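You operate a simulated robot arm through the tools that you are given. There is no shell and no other tool. Be economical: measure what you need, move in short steps, check, and stop when the job is done.

Carry out the task below with a simulated robot arm. There is one attempt and no reset: what you move stays moved.

TASK
Stand the packet labelled "DRY" from the top of the check bench beside the yellow can. It goes on the side that lies toward x +1.0, y +0.1 (a direction in the base frame), with about 3 cm between them.
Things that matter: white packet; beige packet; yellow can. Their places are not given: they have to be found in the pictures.

It is judged by the outcome, as a careful person would: the job done as asked, and still so three seconds after it is handed in. It fails if anything else is knocked over, pushed out of place, dropped, spilled or broken.

THE ROBOT
A 7-joint arm with a two-finger parallel gripper, fixed in place. Base frame: the origin is at the foot of the arm, x ahead of it, y to its left, z up; the work surface is at about z = 0. Lengths are in m, angles in rad, forces in N, time in s.
With the tool pointing down near the work surface it reaches from about 0.24 to 0.62 m from the base axis. Its first joint turns from -1.152 to 1.152 rad. Payload 2.6 kg.
Tool frame: the origin (TCP) lies between the finger pads and is the grasp point; the fingertips stand 0.03 m ahead of it; z points along the fingers, y is the line along which they close. The gripper opens to 0.094 m. The fingers are 0.028 m wide and 0.01 m thick; the gripper's body (0.05 by 0.096 m) begins 0.055 m behind the TCP.
Orientation is that of the tool frame in the base frame, as a unit quaternion [w, x, y, z]. With the fingers straight down and closing along the base's y, the tool's x points along the base's -x, its y along +y and its z along -z.

THE INTERFACE
- The arm moves only by the tool servo_tool. Its argument "targets" is text: rows parted by semicolons, each of 5 numbers parted by spaces: the shift along the tool's x, y, z in m, then the turn about the tool's z in rad, then the finger opening in m, from 0 to 0.094. In form: dx dy dz yaw grip; .... A call has 1 to 12 rows; each row shifts and turns the commanded pose from where the row before left it, along the tool's axes as they then stand. A row lasts 0.2 s, in which the tool goes at most 0.05 m and 0.15 rad; a call with a longer step from one row to the next is refused whole, and so is a gripper value outside its range. A pose out of reach is approached as far as the arm can. The call stops where the force on the tool passes 40 N (or 10 N more than at its start, if that is more) or the arm is blocked; 0.2 s more then pass. The fingers move at their own pace (about 0.072 m/s each) and stop on an object; they squeeze with about 45 N. The grip force told is the motor's: it shows also when the fingers shut on nothing. Time passes only in rows, and 0.2 s behind the last, so rows that do not move let the fingers close. It gives the time, the measured TCP pose, the force on the tool (base axes), the opening and the grip force at its end, in the units of the frame above (readings bear some noise), and new pictures: "views" is both (left out), scene, wrist or none.
- Cameras (640 x 400 px; columns grow to the right, rows downward): "scene" is fixed at [0.0297, 0.4376, 0.5753]; the picture's right is [-0.74, -0.67, 0.00], its down [-0.36, 0.40, -0.84] and it looks along [0.57, -0.62, -0.54] (base axes); focal length 339 px, centre (320, 200). "wrist" rides on the gripper at [-0.037, 0, -0.058] in the tool frame; the picture's right is [0.00, -1.00, 0.00], its down [0.97, 0.00, -0.24] and it looks along [0.24, 0.00, 0.97] (tool axes); focal length 218 px, centre (320, 200).
- measure_at(camera, pixels): for up to 12 pixels [column, row] of the newest picture of that camera ("zoom" is the newest enlarged one), the place [x, y, z] in the base frame of the surface seen there, good to about 0.002 m, but the place of the scene camera against the robot may be out by one fixed shift of up to 0.018 m in any direction. No time passes.
- close_up(camera, box): a new picture of the part [left, top, right, bottom] of that camera's present view, enlarged. No time passes.
- job_done(): hands the job in; it is judged then, once.

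Work in short steps. Measure before you move; look again where a grasp or a placing could have gone wrong, and mend it. You have 60 turns and 120 pictures in all, those below and enlarged ones among them. Open the gripper and draw the arm clear of the work before you hand the job in, unless the task says otherwise; then end with one line.

The tools are called after "Emit:" by a JSON object that holds its "method" and its "body". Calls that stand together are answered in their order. servo_tool: Moves the arm, as the interface text tells. Its arguments: {"type":"object","properties":{"targets":{"type":"string"},"views":{"type":"string","enum":["both","scene","wrist","none"]}},"required":["targets"]} The other tools are called the same way: measure_at (camera, pixels) gives the place of the surface under pixels of a picture; close_up (camera, box) takes an enlarged picture of a part of a camera's view; job_done () hands the job in.

At the start:

```text
t: 0.0
ee_pos: [0.4198, 0.0318, 0.2726]
orientation: [0.001, 0.0, 1.0, -0.001]
ft_force: [0.3, 0.1, -1.1]
gripper_width: 0.0941
grasp_force: 0.0
```

scene: 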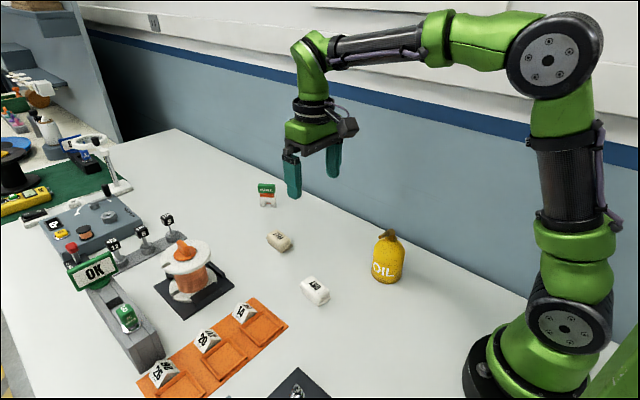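
wrist: 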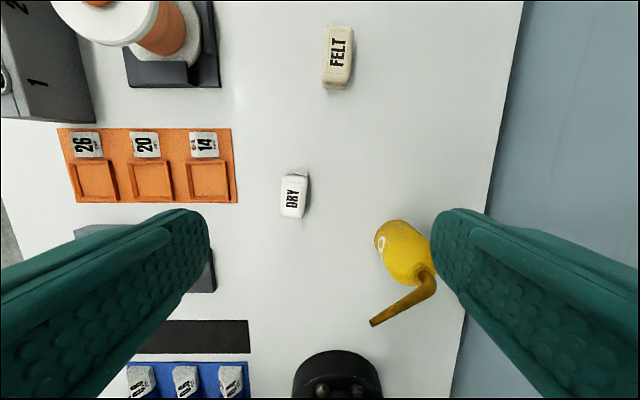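

I see DRY (white) at wrist px (293,196), FELT at (338,57), and the yellow can at (405,252). I'll measure them and enlarge the views.

Emit:
{"method": "measure_at", "body": {"camera": "wrist", "pixels": [[293, 196], [283, 178], [306, 178], [281, 215], [301, 217], [338, 57], [405, 252], [385, 240], [428, 280], [374, 324], [350, 196], [400, 222]]}}

Emit:
{"method": "close_up", "body": {"camera": "scene", "box": [240, 170, 440, 320]}}

Emit:
{"method": "close_up", "body": {"camera": "wrist", "box": [240, 140, 480, 340]}}

```text
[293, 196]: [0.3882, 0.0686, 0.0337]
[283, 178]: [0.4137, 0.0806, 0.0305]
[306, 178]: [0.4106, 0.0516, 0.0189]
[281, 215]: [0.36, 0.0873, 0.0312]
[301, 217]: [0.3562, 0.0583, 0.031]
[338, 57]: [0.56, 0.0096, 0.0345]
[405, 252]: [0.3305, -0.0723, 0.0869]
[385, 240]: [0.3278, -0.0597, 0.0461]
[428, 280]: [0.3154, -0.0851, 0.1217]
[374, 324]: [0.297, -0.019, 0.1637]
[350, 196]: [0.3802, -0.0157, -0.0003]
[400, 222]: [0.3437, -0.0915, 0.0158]
```

```text
2.67 times, centred on (340, 245) of scene
```

zoom: 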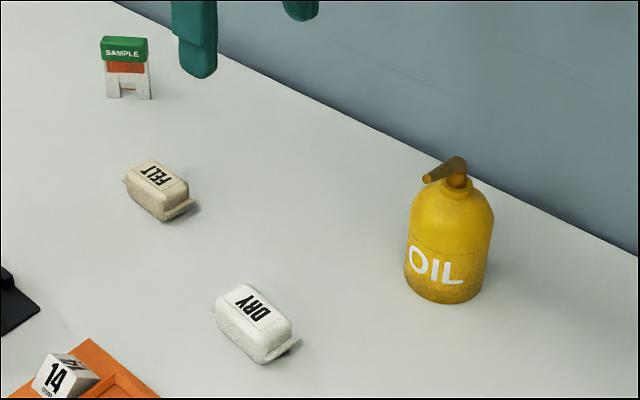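

```text
2.00 times, centred on (360, 240) of wrist
```

zoom: 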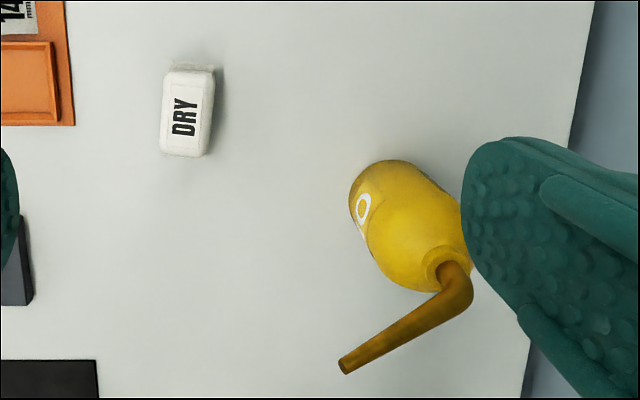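

Now the can from the scene camera, with the DRY and FELT tops as references for the camera shift.

Emit:
{"method": "measure_at", "body": {"camera": "scene", "pixels": [[315, 285], [278, 236], [387, 282], [387, 275], [380, 275], [394, 275], [374, 274], [400, 274], [387, 262], [387, 246], [389, 234], [376, 237]]}}

Emit:
{"method": "measure_at", "body": {"camera": "wrist", "pixels": [[290, 200], [340, 45], [378, 236], [392, 226], [410, 224], [422, 232], [380, 252], [385, 270], [400, 284], [415, 265], [345, 70], [410, 240]]}}

```text
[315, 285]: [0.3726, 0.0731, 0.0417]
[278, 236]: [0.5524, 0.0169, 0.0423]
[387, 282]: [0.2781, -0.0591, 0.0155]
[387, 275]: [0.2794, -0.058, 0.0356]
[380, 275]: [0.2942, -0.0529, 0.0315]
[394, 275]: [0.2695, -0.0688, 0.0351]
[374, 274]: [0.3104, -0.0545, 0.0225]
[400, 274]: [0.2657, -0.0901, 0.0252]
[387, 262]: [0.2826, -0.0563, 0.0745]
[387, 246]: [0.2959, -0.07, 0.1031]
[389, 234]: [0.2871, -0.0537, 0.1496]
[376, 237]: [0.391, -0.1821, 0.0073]
```

```text
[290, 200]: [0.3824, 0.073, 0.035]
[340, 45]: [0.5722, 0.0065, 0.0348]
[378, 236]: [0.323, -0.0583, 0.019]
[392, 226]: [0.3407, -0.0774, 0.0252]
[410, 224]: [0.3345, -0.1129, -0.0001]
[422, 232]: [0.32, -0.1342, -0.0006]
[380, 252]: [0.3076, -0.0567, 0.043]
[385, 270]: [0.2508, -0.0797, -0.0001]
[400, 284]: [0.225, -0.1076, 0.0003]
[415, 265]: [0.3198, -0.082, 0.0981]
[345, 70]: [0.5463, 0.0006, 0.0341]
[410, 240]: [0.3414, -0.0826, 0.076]
```

The can is near (0.307,-0.093) with radius about 0.037; DRY is near (0.386,0.071) with its top at 0.034. I'll move above the packet for a closer look.

Emit:
{"method": "servo_tool", "body": {"targets": "0.0085 0.01 0.03 0 0.094; 0.0085 0.01 0.03 0 0.094; 0.0085 0.01 0.03 0 0.094; 0.0085 0.01 0.03 0 0.094; 0 0 0 0 0.094", "views": "wrist"}}

Emit:
{"method": "close_up", "body": {"camera": "wrist", "box": [240, 120, 400, 220]}}

```text
t: 1.2
ee_pos: [0.3856, 0.0708, 0.1517]
orientation: [0.0, 0.0, 1.0, 0.0]
ft_force: [0.1, 0.4, 0.3]
gripper_width: 0.094
grasp_force: 0.0
```

wrist: 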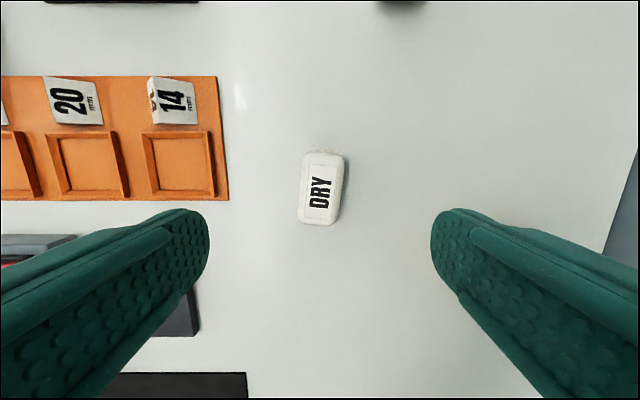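

```text
4.00 times, centred on (320, 170) of wrist
```

zoom: 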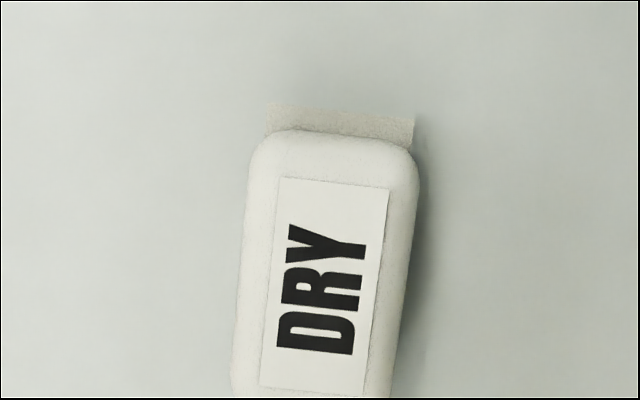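

Emit:
{"method": "close_up", "body": {"camera": "wrist", "box": [240, 140, 400, 240]}}

Emit:
{"method": "measure_at", "body": {"camera": "wrist", "pixels": [[307, 151], [343, 153], [306, 160], [341, 163], [301, 210], [335, 213], [304, 221], [330, 224], [320, 190], [320, 154], [315, 224], [300, 215]]}}

```text
4.00 times, centred on (320, 190) of wrist
```

zoom: 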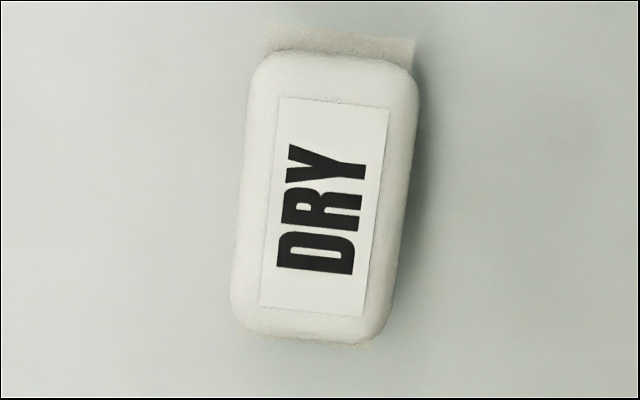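

```text
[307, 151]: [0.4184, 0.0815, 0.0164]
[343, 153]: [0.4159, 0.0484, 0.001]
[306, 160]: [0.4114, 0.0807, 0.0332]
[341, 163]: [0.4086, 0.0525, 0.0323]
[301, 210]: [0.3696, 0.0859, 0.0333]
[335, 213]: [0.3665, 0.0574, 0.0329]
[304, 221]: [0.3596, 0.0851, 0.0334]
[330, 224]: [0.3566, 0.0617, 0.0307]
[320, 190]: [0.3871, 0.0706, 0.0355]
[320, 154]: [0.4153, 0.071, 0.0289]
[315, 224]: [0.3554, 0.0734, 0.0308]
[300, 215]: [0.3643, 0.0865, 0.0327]
```

The packet's centre is about (0.3865, 0.0697), yaw about -0.12 and width about 0.03. I'll turn the tool +0.12 and lower it over the packet.

Emit:
{"method": "servo_tool", "body": {"targets": "-0.001 -0.001 0 0.12 0.094; 0 0 0.03 0 0.08; 0 0 0.03 0 0.07; 0 0 0.03 0 0.07; 0 0 0.015 0 0.07; 0 0 0.0107 0 0.07; 0 0 0 0 0.07", "views": "both"}}

```text
t: 2.8
ee_pos: [0.3839, 0.0684, 0.0385]
orientation: [0.0, 0.06, 0.998, 0.0]
ft_force: [0.3, -0.4, -0.2]
gripper_width: 0.0698
grasp_force: 0.1
```

scene: 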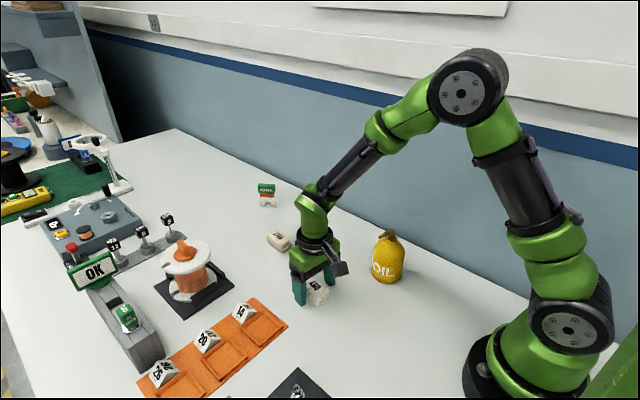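
wrist: 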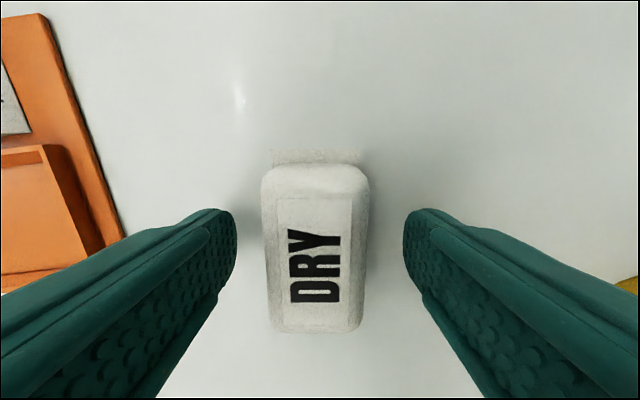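

It is aligned between the fingers, so I close.

Emit:
{"method": "servo_tool", "body": {"targets": "-0.003 0 0 0 0.07; 0 0 0 0 0.04; 0 0 0 0 0.022; 0 0 0 0 0.022; 0 0 0 0 0.022", "views": "wrist"}}

```text
t: 4.0
ee_pos: [0.3887, 0.0694, 0.0381]
orientation: [0.002, 0.061, 0.998, 0.001]
ft_force: [-2.2, -1.6, 22.1]
gripper_width: 0.0348
grasp_force: 44.5
```

wrist: 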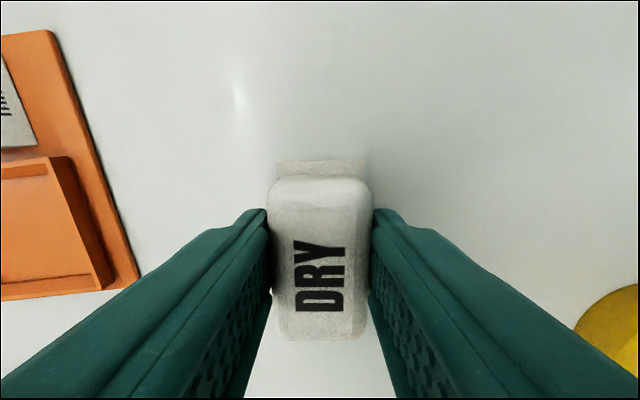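

Gripped at 0.035 m. I lift and check the hold.

Emit:
{"method": "servo_tool", "body": {"targets": "0 0 -0.01 0 0.022; 0 0 -0.02 0 0.022; 0 0 -0.03 0 0.022; 0 0 -0.03 0 0.022; 0 0 0 -0.11 0.022; 0 0 0 -0.11 0.022; 0 0 0 0 0.022", "views": "both"}}

```text
t: 5.6
ee_pos: [0.3893, 0.0702, 0.1276]
orientation: [0.0, -0.051, 0.999, 0.0]
ft_force: [-0.2, 0.1, 0.1]
gripper_width: 0.0349
grasp_force: 45.3
```

scene: 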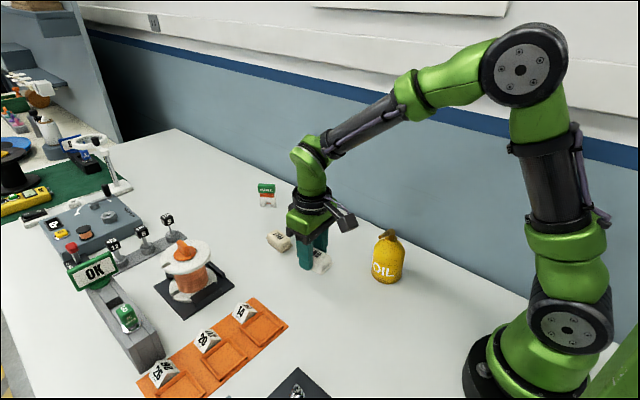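
wrist: 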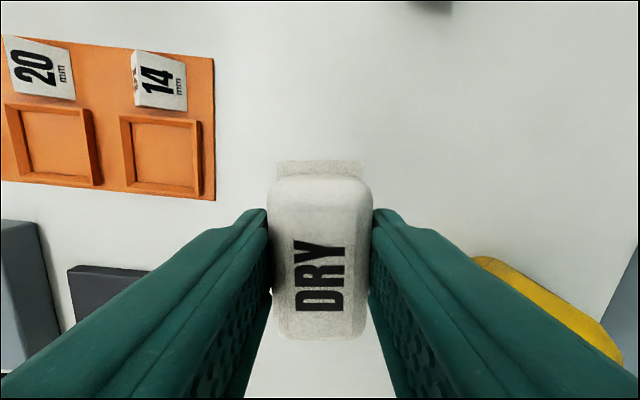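

Held firmly, and its long axis now lies along (1, 0.1). I measure the packet ends and the can's near edge from here.

Emit:
{"method": "measure_at", "body": {"camera": "wrist", "pixels": [[320, 163], [320, 180], [318, 338], [320, 275], [478, 262], [486, 266], [500, 268], [530, 276], [560, 290], [590, 310], [610, 335], [515, 270]]}}

Emit:
{"method": "close_up", "body": {"camera": "wrist", "box": [240, 260, 400, 360]}}

Emit:
{"method": "close_up", "body": {"camera": "wrist", "box": [440, 240, 640, 365]}}

```text
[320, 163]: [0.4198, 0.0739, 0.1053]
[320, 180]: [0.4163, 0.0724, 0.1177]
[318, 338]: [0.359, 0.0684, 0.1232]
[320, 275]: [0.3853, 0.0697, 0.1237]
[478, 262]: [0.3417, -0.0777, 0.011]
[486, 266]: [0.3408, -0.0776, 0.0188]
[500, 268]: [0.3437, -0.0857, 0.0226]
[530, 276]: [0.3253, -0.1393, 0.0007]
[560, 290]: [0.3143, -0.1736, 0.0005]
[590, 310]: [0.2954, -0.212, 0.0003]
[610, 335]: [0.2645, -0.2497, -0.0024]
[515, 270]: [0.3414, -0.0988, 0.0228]
```

```text
4.00 times, centred on (320, 310) of wrist
```

zoom: 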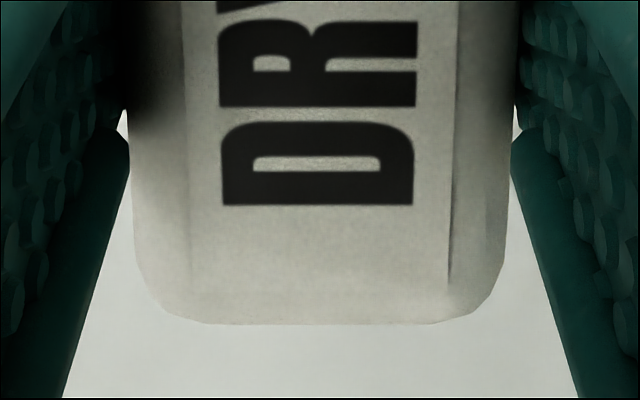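

```text
3.20 times, centred on (540, 302) of wrist
```

zoom: 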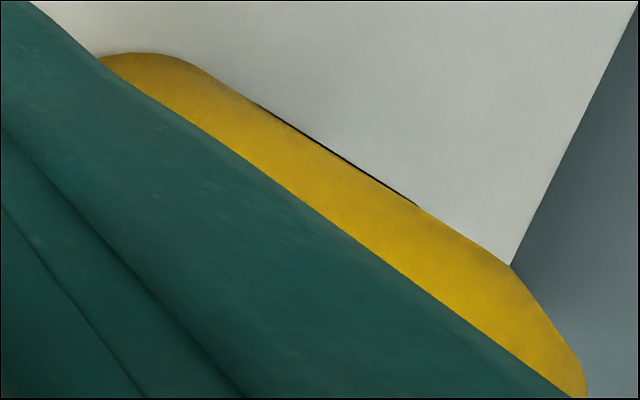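

The packet's near flange is about 0.0365 behind the TCP. The target TCP is about (0.4085, -0.081), so I translate there at height.

Emit:
{"method": "servo_tool", "body": {"targets": "-0.0007 -0.0254 0 0 0.022; -0.0007 -0.0254 0 0 0.022; -0.0007 -0.0254 0 0 0.022; -0.0007 -0.0254 0 0 0.022; -0.0007 -0.0254 0 0 0.022; -0.0006 -0.0253 0 0 0.022; 0 0 0 0 0.022; 0 0 0 0 0.022", "views": "both"}}

```text
t: 7.4
ee_pos: [0.408, -0.0815, 0.1293]
orientation: [0.0, -0.05, 0.999, 0.0]
ft_force: [-0.5, 0.9, -0.2]
gripper_width: 0.0347
grasp_force: 45.2
```

scene: 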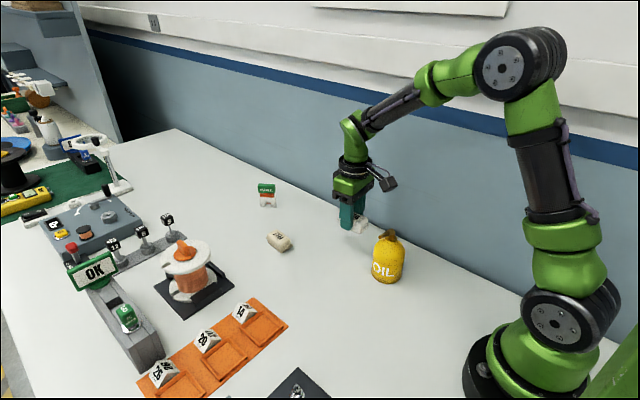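
wrist: 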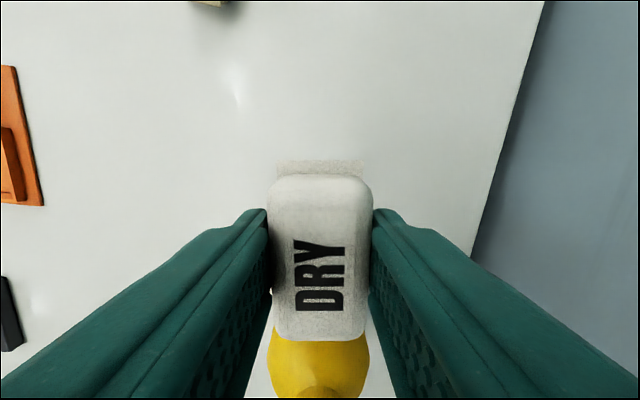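

The can lines up behind the packet (columns 268–368, the packet at 320). I lower to just above the surface.

Emit:
{"method": "servo_tool", "body": {"targets": "0 0 0.025 0 0.022; 0 0 0.025 0 0.022; 0 0 0.02 0 0.022; 0 0 0.01 0 0.022; 0 0 0.005 0 0.022; 0 0 0 0 0.022", "views": "both"}}

Emit:
{"method": "close_up", "body": {"camera": "scene", "box": [300, 190, 460, 290]}}

```text
t: 8.8
ee_pos: [0.4087, -0.0815, 0.0426]
orientation: [-0.001, -0.049, 0.999, 0.0]
ft_force: [1.1, 0.3, -0.3]
gripper_width: 0.0347
grasp_force: 44.7
```

scene: 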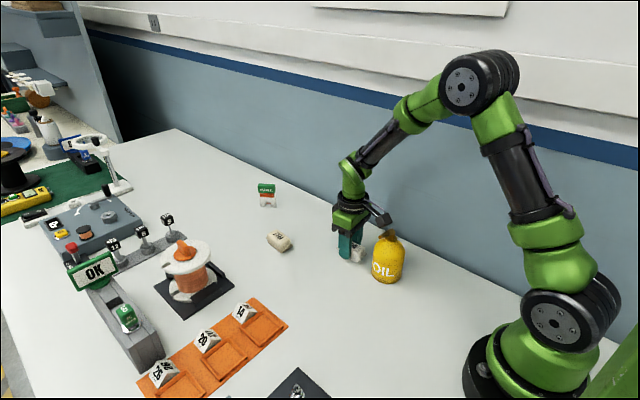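
wrist: 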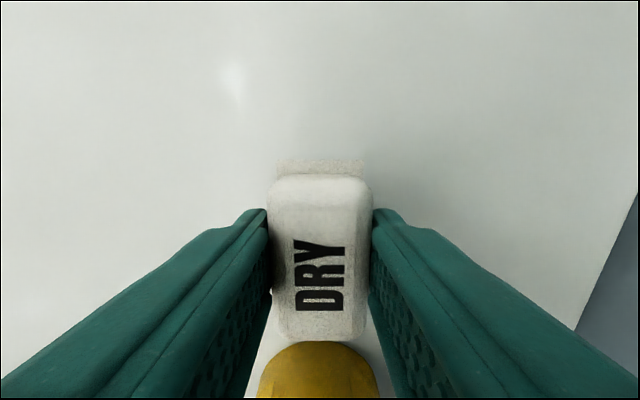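

```text
4.00 times, centred on (380, 240) of scene
```

zoom: 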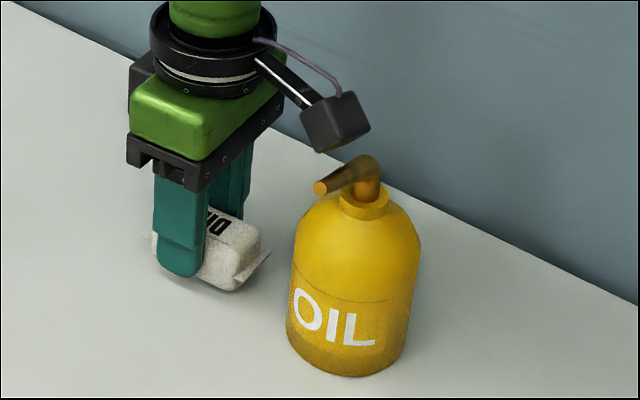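

A black box on the wrist appears near the spout in the scene view. I check that clearance, plus the packet and can, before lowering further.

Emit:
{"method": "measure_at", "body": {"camera": "zoom", "pixels": [[330, 125], [320, 145], [358, 130], [345, 97], [365, 165], [325, 185], [366, 210], [265, 258], [240, 280], [250, 240], [340, 365], [300, 330]]}}

```text
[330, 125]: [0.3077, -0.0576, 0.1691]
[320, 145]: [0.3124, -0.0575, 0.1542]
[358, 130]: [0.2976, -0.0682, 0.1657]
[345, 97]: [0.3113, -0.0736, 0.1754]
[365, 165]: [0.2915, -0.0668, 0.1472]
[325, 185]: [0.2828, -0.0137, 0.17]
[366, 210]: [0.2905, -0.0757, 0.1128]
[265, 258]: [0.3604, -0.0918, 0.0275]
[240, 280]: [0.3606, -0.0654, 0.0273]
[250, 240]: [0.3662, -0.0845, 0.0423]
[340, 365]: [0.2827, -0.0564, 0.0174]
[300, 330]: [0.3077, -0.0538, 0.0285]
```

The box sits very close above the spout. I look more closely.

Emit:
{"method": "close_up", "body": {"camera": "scene", "box": [360, 200, 408, 230]}}

Emit:
{"method": "close_up", "body": {"camera": "scene", "box": [368, 210, 400, 250]}}

```text
13.33 times, centred on (384, 215) of scene
```

zoom: 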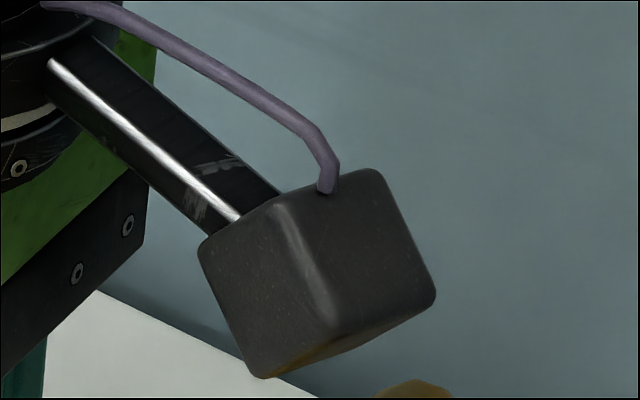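

```text
10.00 times, centred on (384, 230) of scene
```

zoom: 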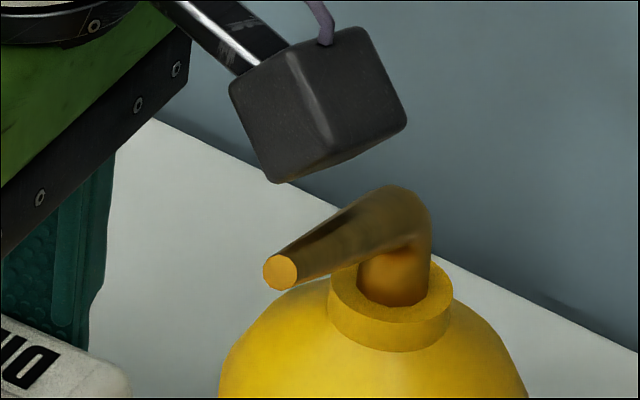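

Emit:
{"method": "measure_at", "body": {"camera": "zoom", "pixels": [[278, 178], [330, 145], [400, 120], [350, 150], [300, 172], [395, 190], [415, 200], [380, 195], [350, 215], [300, 248], [280, 270], [420, 230]]}}

```text
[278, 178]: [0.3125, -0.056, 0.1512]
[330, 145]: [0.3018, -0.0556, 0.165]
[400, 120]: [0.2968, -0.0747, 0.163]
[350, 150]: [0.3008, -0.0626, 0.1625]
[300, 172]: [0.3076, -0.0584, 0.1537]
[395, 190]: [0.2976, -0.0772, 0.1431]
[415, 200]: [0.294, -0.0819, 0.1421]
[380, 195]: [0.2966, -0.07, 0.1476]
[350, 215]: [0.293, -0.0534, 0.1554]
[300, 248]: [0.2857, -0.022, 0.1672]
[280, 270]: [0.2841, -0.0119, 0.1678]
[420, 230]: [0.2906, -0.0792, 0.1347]
```

Clearance is about 7 mm, and the near flange sticks out further than I assumed (x 0.3605 in scene coordinates). Shifting 5 mm away from the can helps both the gap and the clearance, so I do that and recheck.

Emit:
{"method": "servo_tool", "body": {"targets": "-0.0025 0 0 0 0.022; -0.0025 0 0 0 0.022; 0 0 0 0 0.022", "views": "scene"}}

Emit:
{"method": "close_up", "body": {"camera": "scene", "box": [330, 230, 410, 290]}}

```text
t: 9.6
ee_pos: [0.4137, -0.0809, 0.0429]
orientation: [0.0, -0.049, 0.999, 0.0]
ft_force: [0.0, -0.7, -0.4]
gripper_width: 0.0346
grasp_force: 44.7
```

scene: 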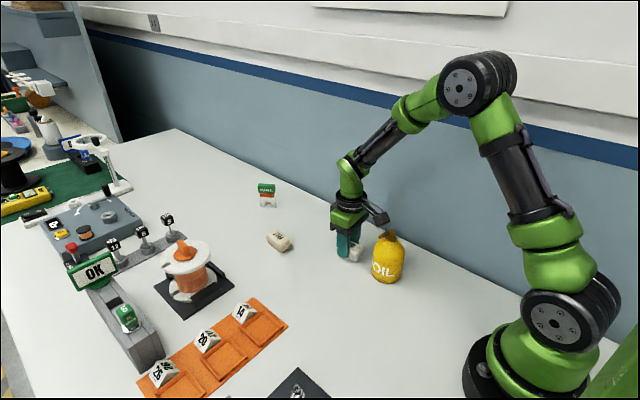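

```text
6.67 times, centred on (370, 260) of scene
```

zoom: 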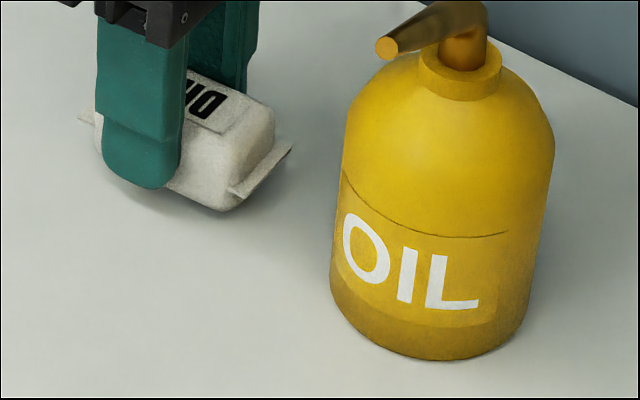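

Emit:
{"method": "measure_at", "body": {"camera": "zoom", "pixels": [[240, 195], [287, 152], [265, 173], [245, 170], [225, 203], [345, 270], [338, 285], [360, 330], [440, 345], [520, 310], [345, 200], [85, 120]]}}

```text
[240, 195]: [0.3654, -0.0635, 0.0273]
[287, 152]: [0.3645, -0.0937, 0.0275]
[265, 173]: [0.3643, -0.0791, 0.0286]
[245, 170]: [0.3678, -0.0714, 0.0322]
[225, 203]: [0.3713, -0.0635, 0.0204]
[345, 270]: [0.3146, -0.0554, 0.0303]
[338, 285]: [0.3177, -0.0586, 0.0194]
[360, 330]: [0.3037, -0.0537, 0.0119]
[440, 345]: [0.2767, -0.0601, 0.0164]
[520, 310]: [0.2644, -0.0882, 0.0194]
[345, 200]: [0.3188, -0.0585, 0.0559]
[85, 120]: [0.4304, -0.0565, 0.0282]
```

The gap from flange to can edge is now about 0.030 m (0.3645 against 0.333), and the box is further from the spout. I lower the last millimetres gently.

Emit:
{"method": "servo_tool", "body": {"targets": "0 0 0.002 0 0.022; 0 0 0.0015 0 0.022; 0 0 0 0 0.022", "views": "scene"}}

Emit:
{"method": "close_up", "body": {"camera": "scene", "box": [330, 195, 410, 290]}}

```text
t: 10.4
ee_pos: [0.4136, -0.0809, 0.0391]
orientation: [0.001, -0.05, 0.999, 0.0]
ft_force: [-1.2, -0.4, 3.6]
gripper_width: 0.0348
grasp_force: 45.4
```

scene: 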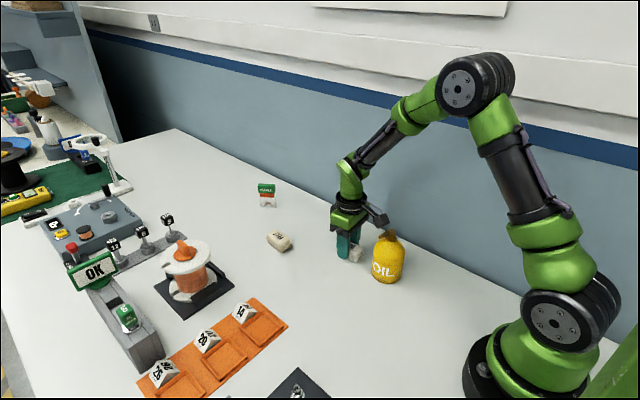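

```text
4.21 times, centred on (370, 242) of scene
```

zoom: 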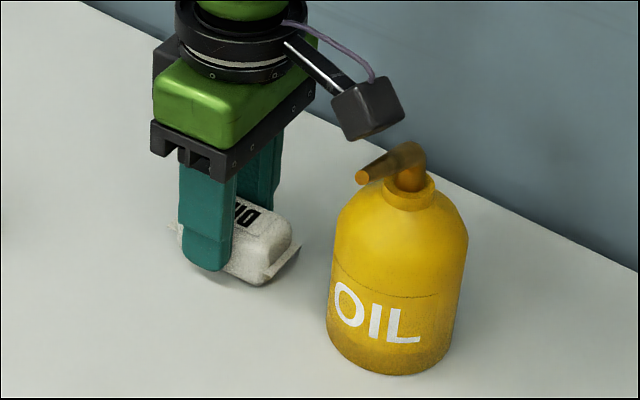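

A contact force of 3.6 N shows it is on the surface. I open the fingers gently, then rise straight up.

Emit:
{"method": "servo_tool", "body": {"targets": "0 0 0 0 0.04; 0 0 0 0 0.05; 0 0 0 0 0.07; 0 0 0 0 0.07; 0 0 -0.015 0 0.07; 0 0 -0.03 0 0.07; 0 0 -0.04 0 0.07; 0 0 -0.04 0 0.07; 0 0 -0.04 0 0.07; 0 0 0 0 0.07", "views": "both"}}

Emit:
{"method": "close_up", "body": {"camera": "scene", "box": [330, 230, 410, 290]}}

```text
t: 12.6
ee_pos: [0.4142, -0.0801, 0.202]
orientation: [-0.001, -0.049, 0.999, 0.0]
ft_force: [-0.9, -0.5, 0.1]
gripper_width: 0.0702
grasp_force: 0.0
```

scene: 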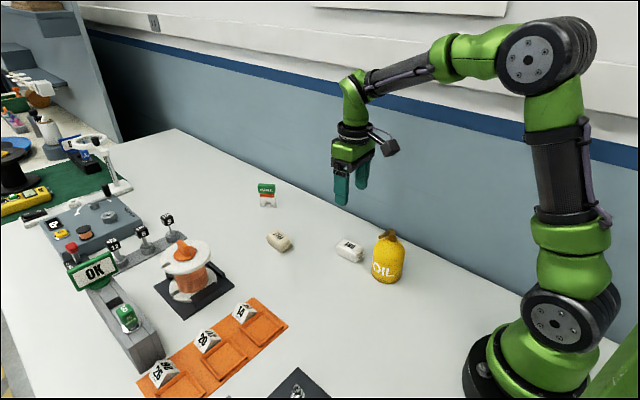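
wrist: 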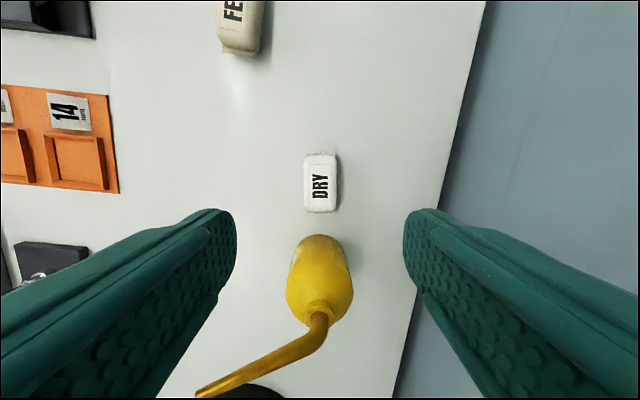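

```text
6.67 times, centred on (370, 260) of scene
```

zoom: 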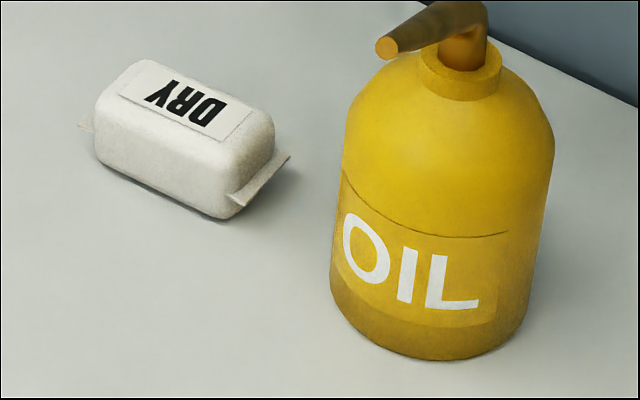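

Placed and upright; the can has not moved. I check the final gap from the wrist view.

Emit:
{"method": "measure_at", "body": {"camera": "wrist", "pixels": [[320, 152], [320, 212], [320, 208], [319, 235], [319, 238], [319, 243], [300, 245], [340, 245], [320, 182], [304, 182], [336, 182], [320, 217]]}}

Emit:
{"method": "close_up", "body": {"camera": "wrist", "box": [260, 140, 388, 260]}}

```text
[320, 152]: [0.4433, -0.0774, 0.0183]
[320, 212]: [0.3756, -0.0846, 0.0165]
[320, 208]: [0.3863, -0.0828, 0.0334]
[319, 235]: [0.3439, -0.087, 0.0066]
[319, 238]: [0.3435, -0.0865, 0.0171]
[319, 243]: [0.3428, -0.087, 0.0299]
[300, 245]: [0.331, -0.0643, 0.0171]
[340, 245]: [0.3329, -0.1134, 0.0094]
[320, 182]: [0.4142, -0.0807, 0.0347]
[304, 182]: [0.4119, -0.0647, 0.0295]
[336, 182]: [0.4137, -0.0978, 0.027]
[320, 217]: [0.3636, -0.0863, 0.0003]
```

```text
3.33 times, centred on (324, 200) of wrist
```

zoom: 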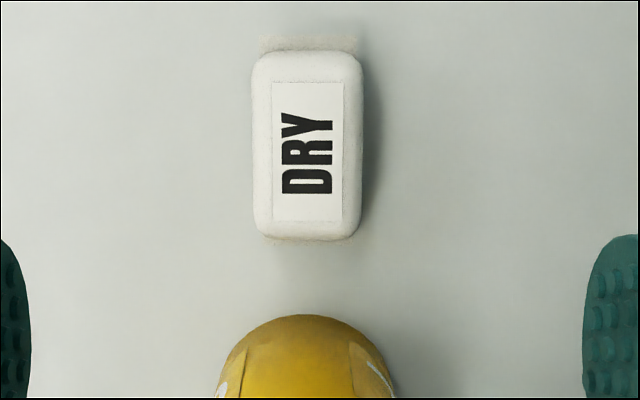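

The gap is 0.3756 − 0.344 ≈ 0.032 m and in line with the direction asked. I draw the arm further clear.

Emit:
{"method": "servo_tool", "body": {"targets": "0 0 -0.03 0 0.094; 0 0 -0.03 0 0.094; 0 0.03 0 0 0.094; 0 0.03 0 0 0.094; 0 0.03 0 0 0.094; 0 0 0 0 0.094", "views": "scene"}}

```text
t: 14.0
ee_pos: [0.4048, 0.0118, 0.2625]
orientation: [0.0, -0.049, 0.999, 0.0]
ft_force: [0.5, 0.0, 0.6]
gripper_width: 0.0938
grasp_force: 0.0
```

scene: 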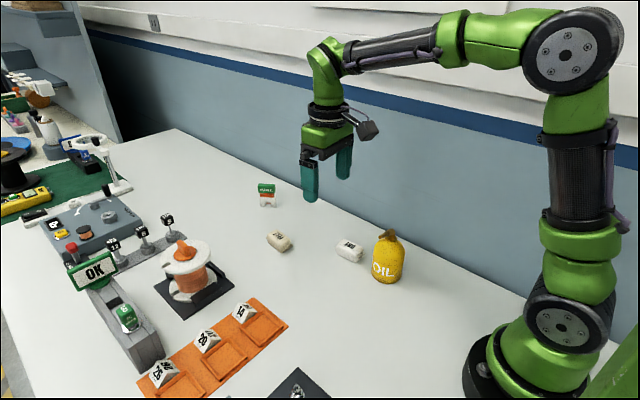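

The arm is clear, the gripper is open and nothing else has moved, so I hand it in.

Emit:
{"method": "job_done", "body": {}}

```text
The job is handed in.
```

The DRY packet now stands, label up, beside the yellow can on the side toward (+1.0, +0.1), with a measured gap of about 3.2 cm; nothing else was disturbed.
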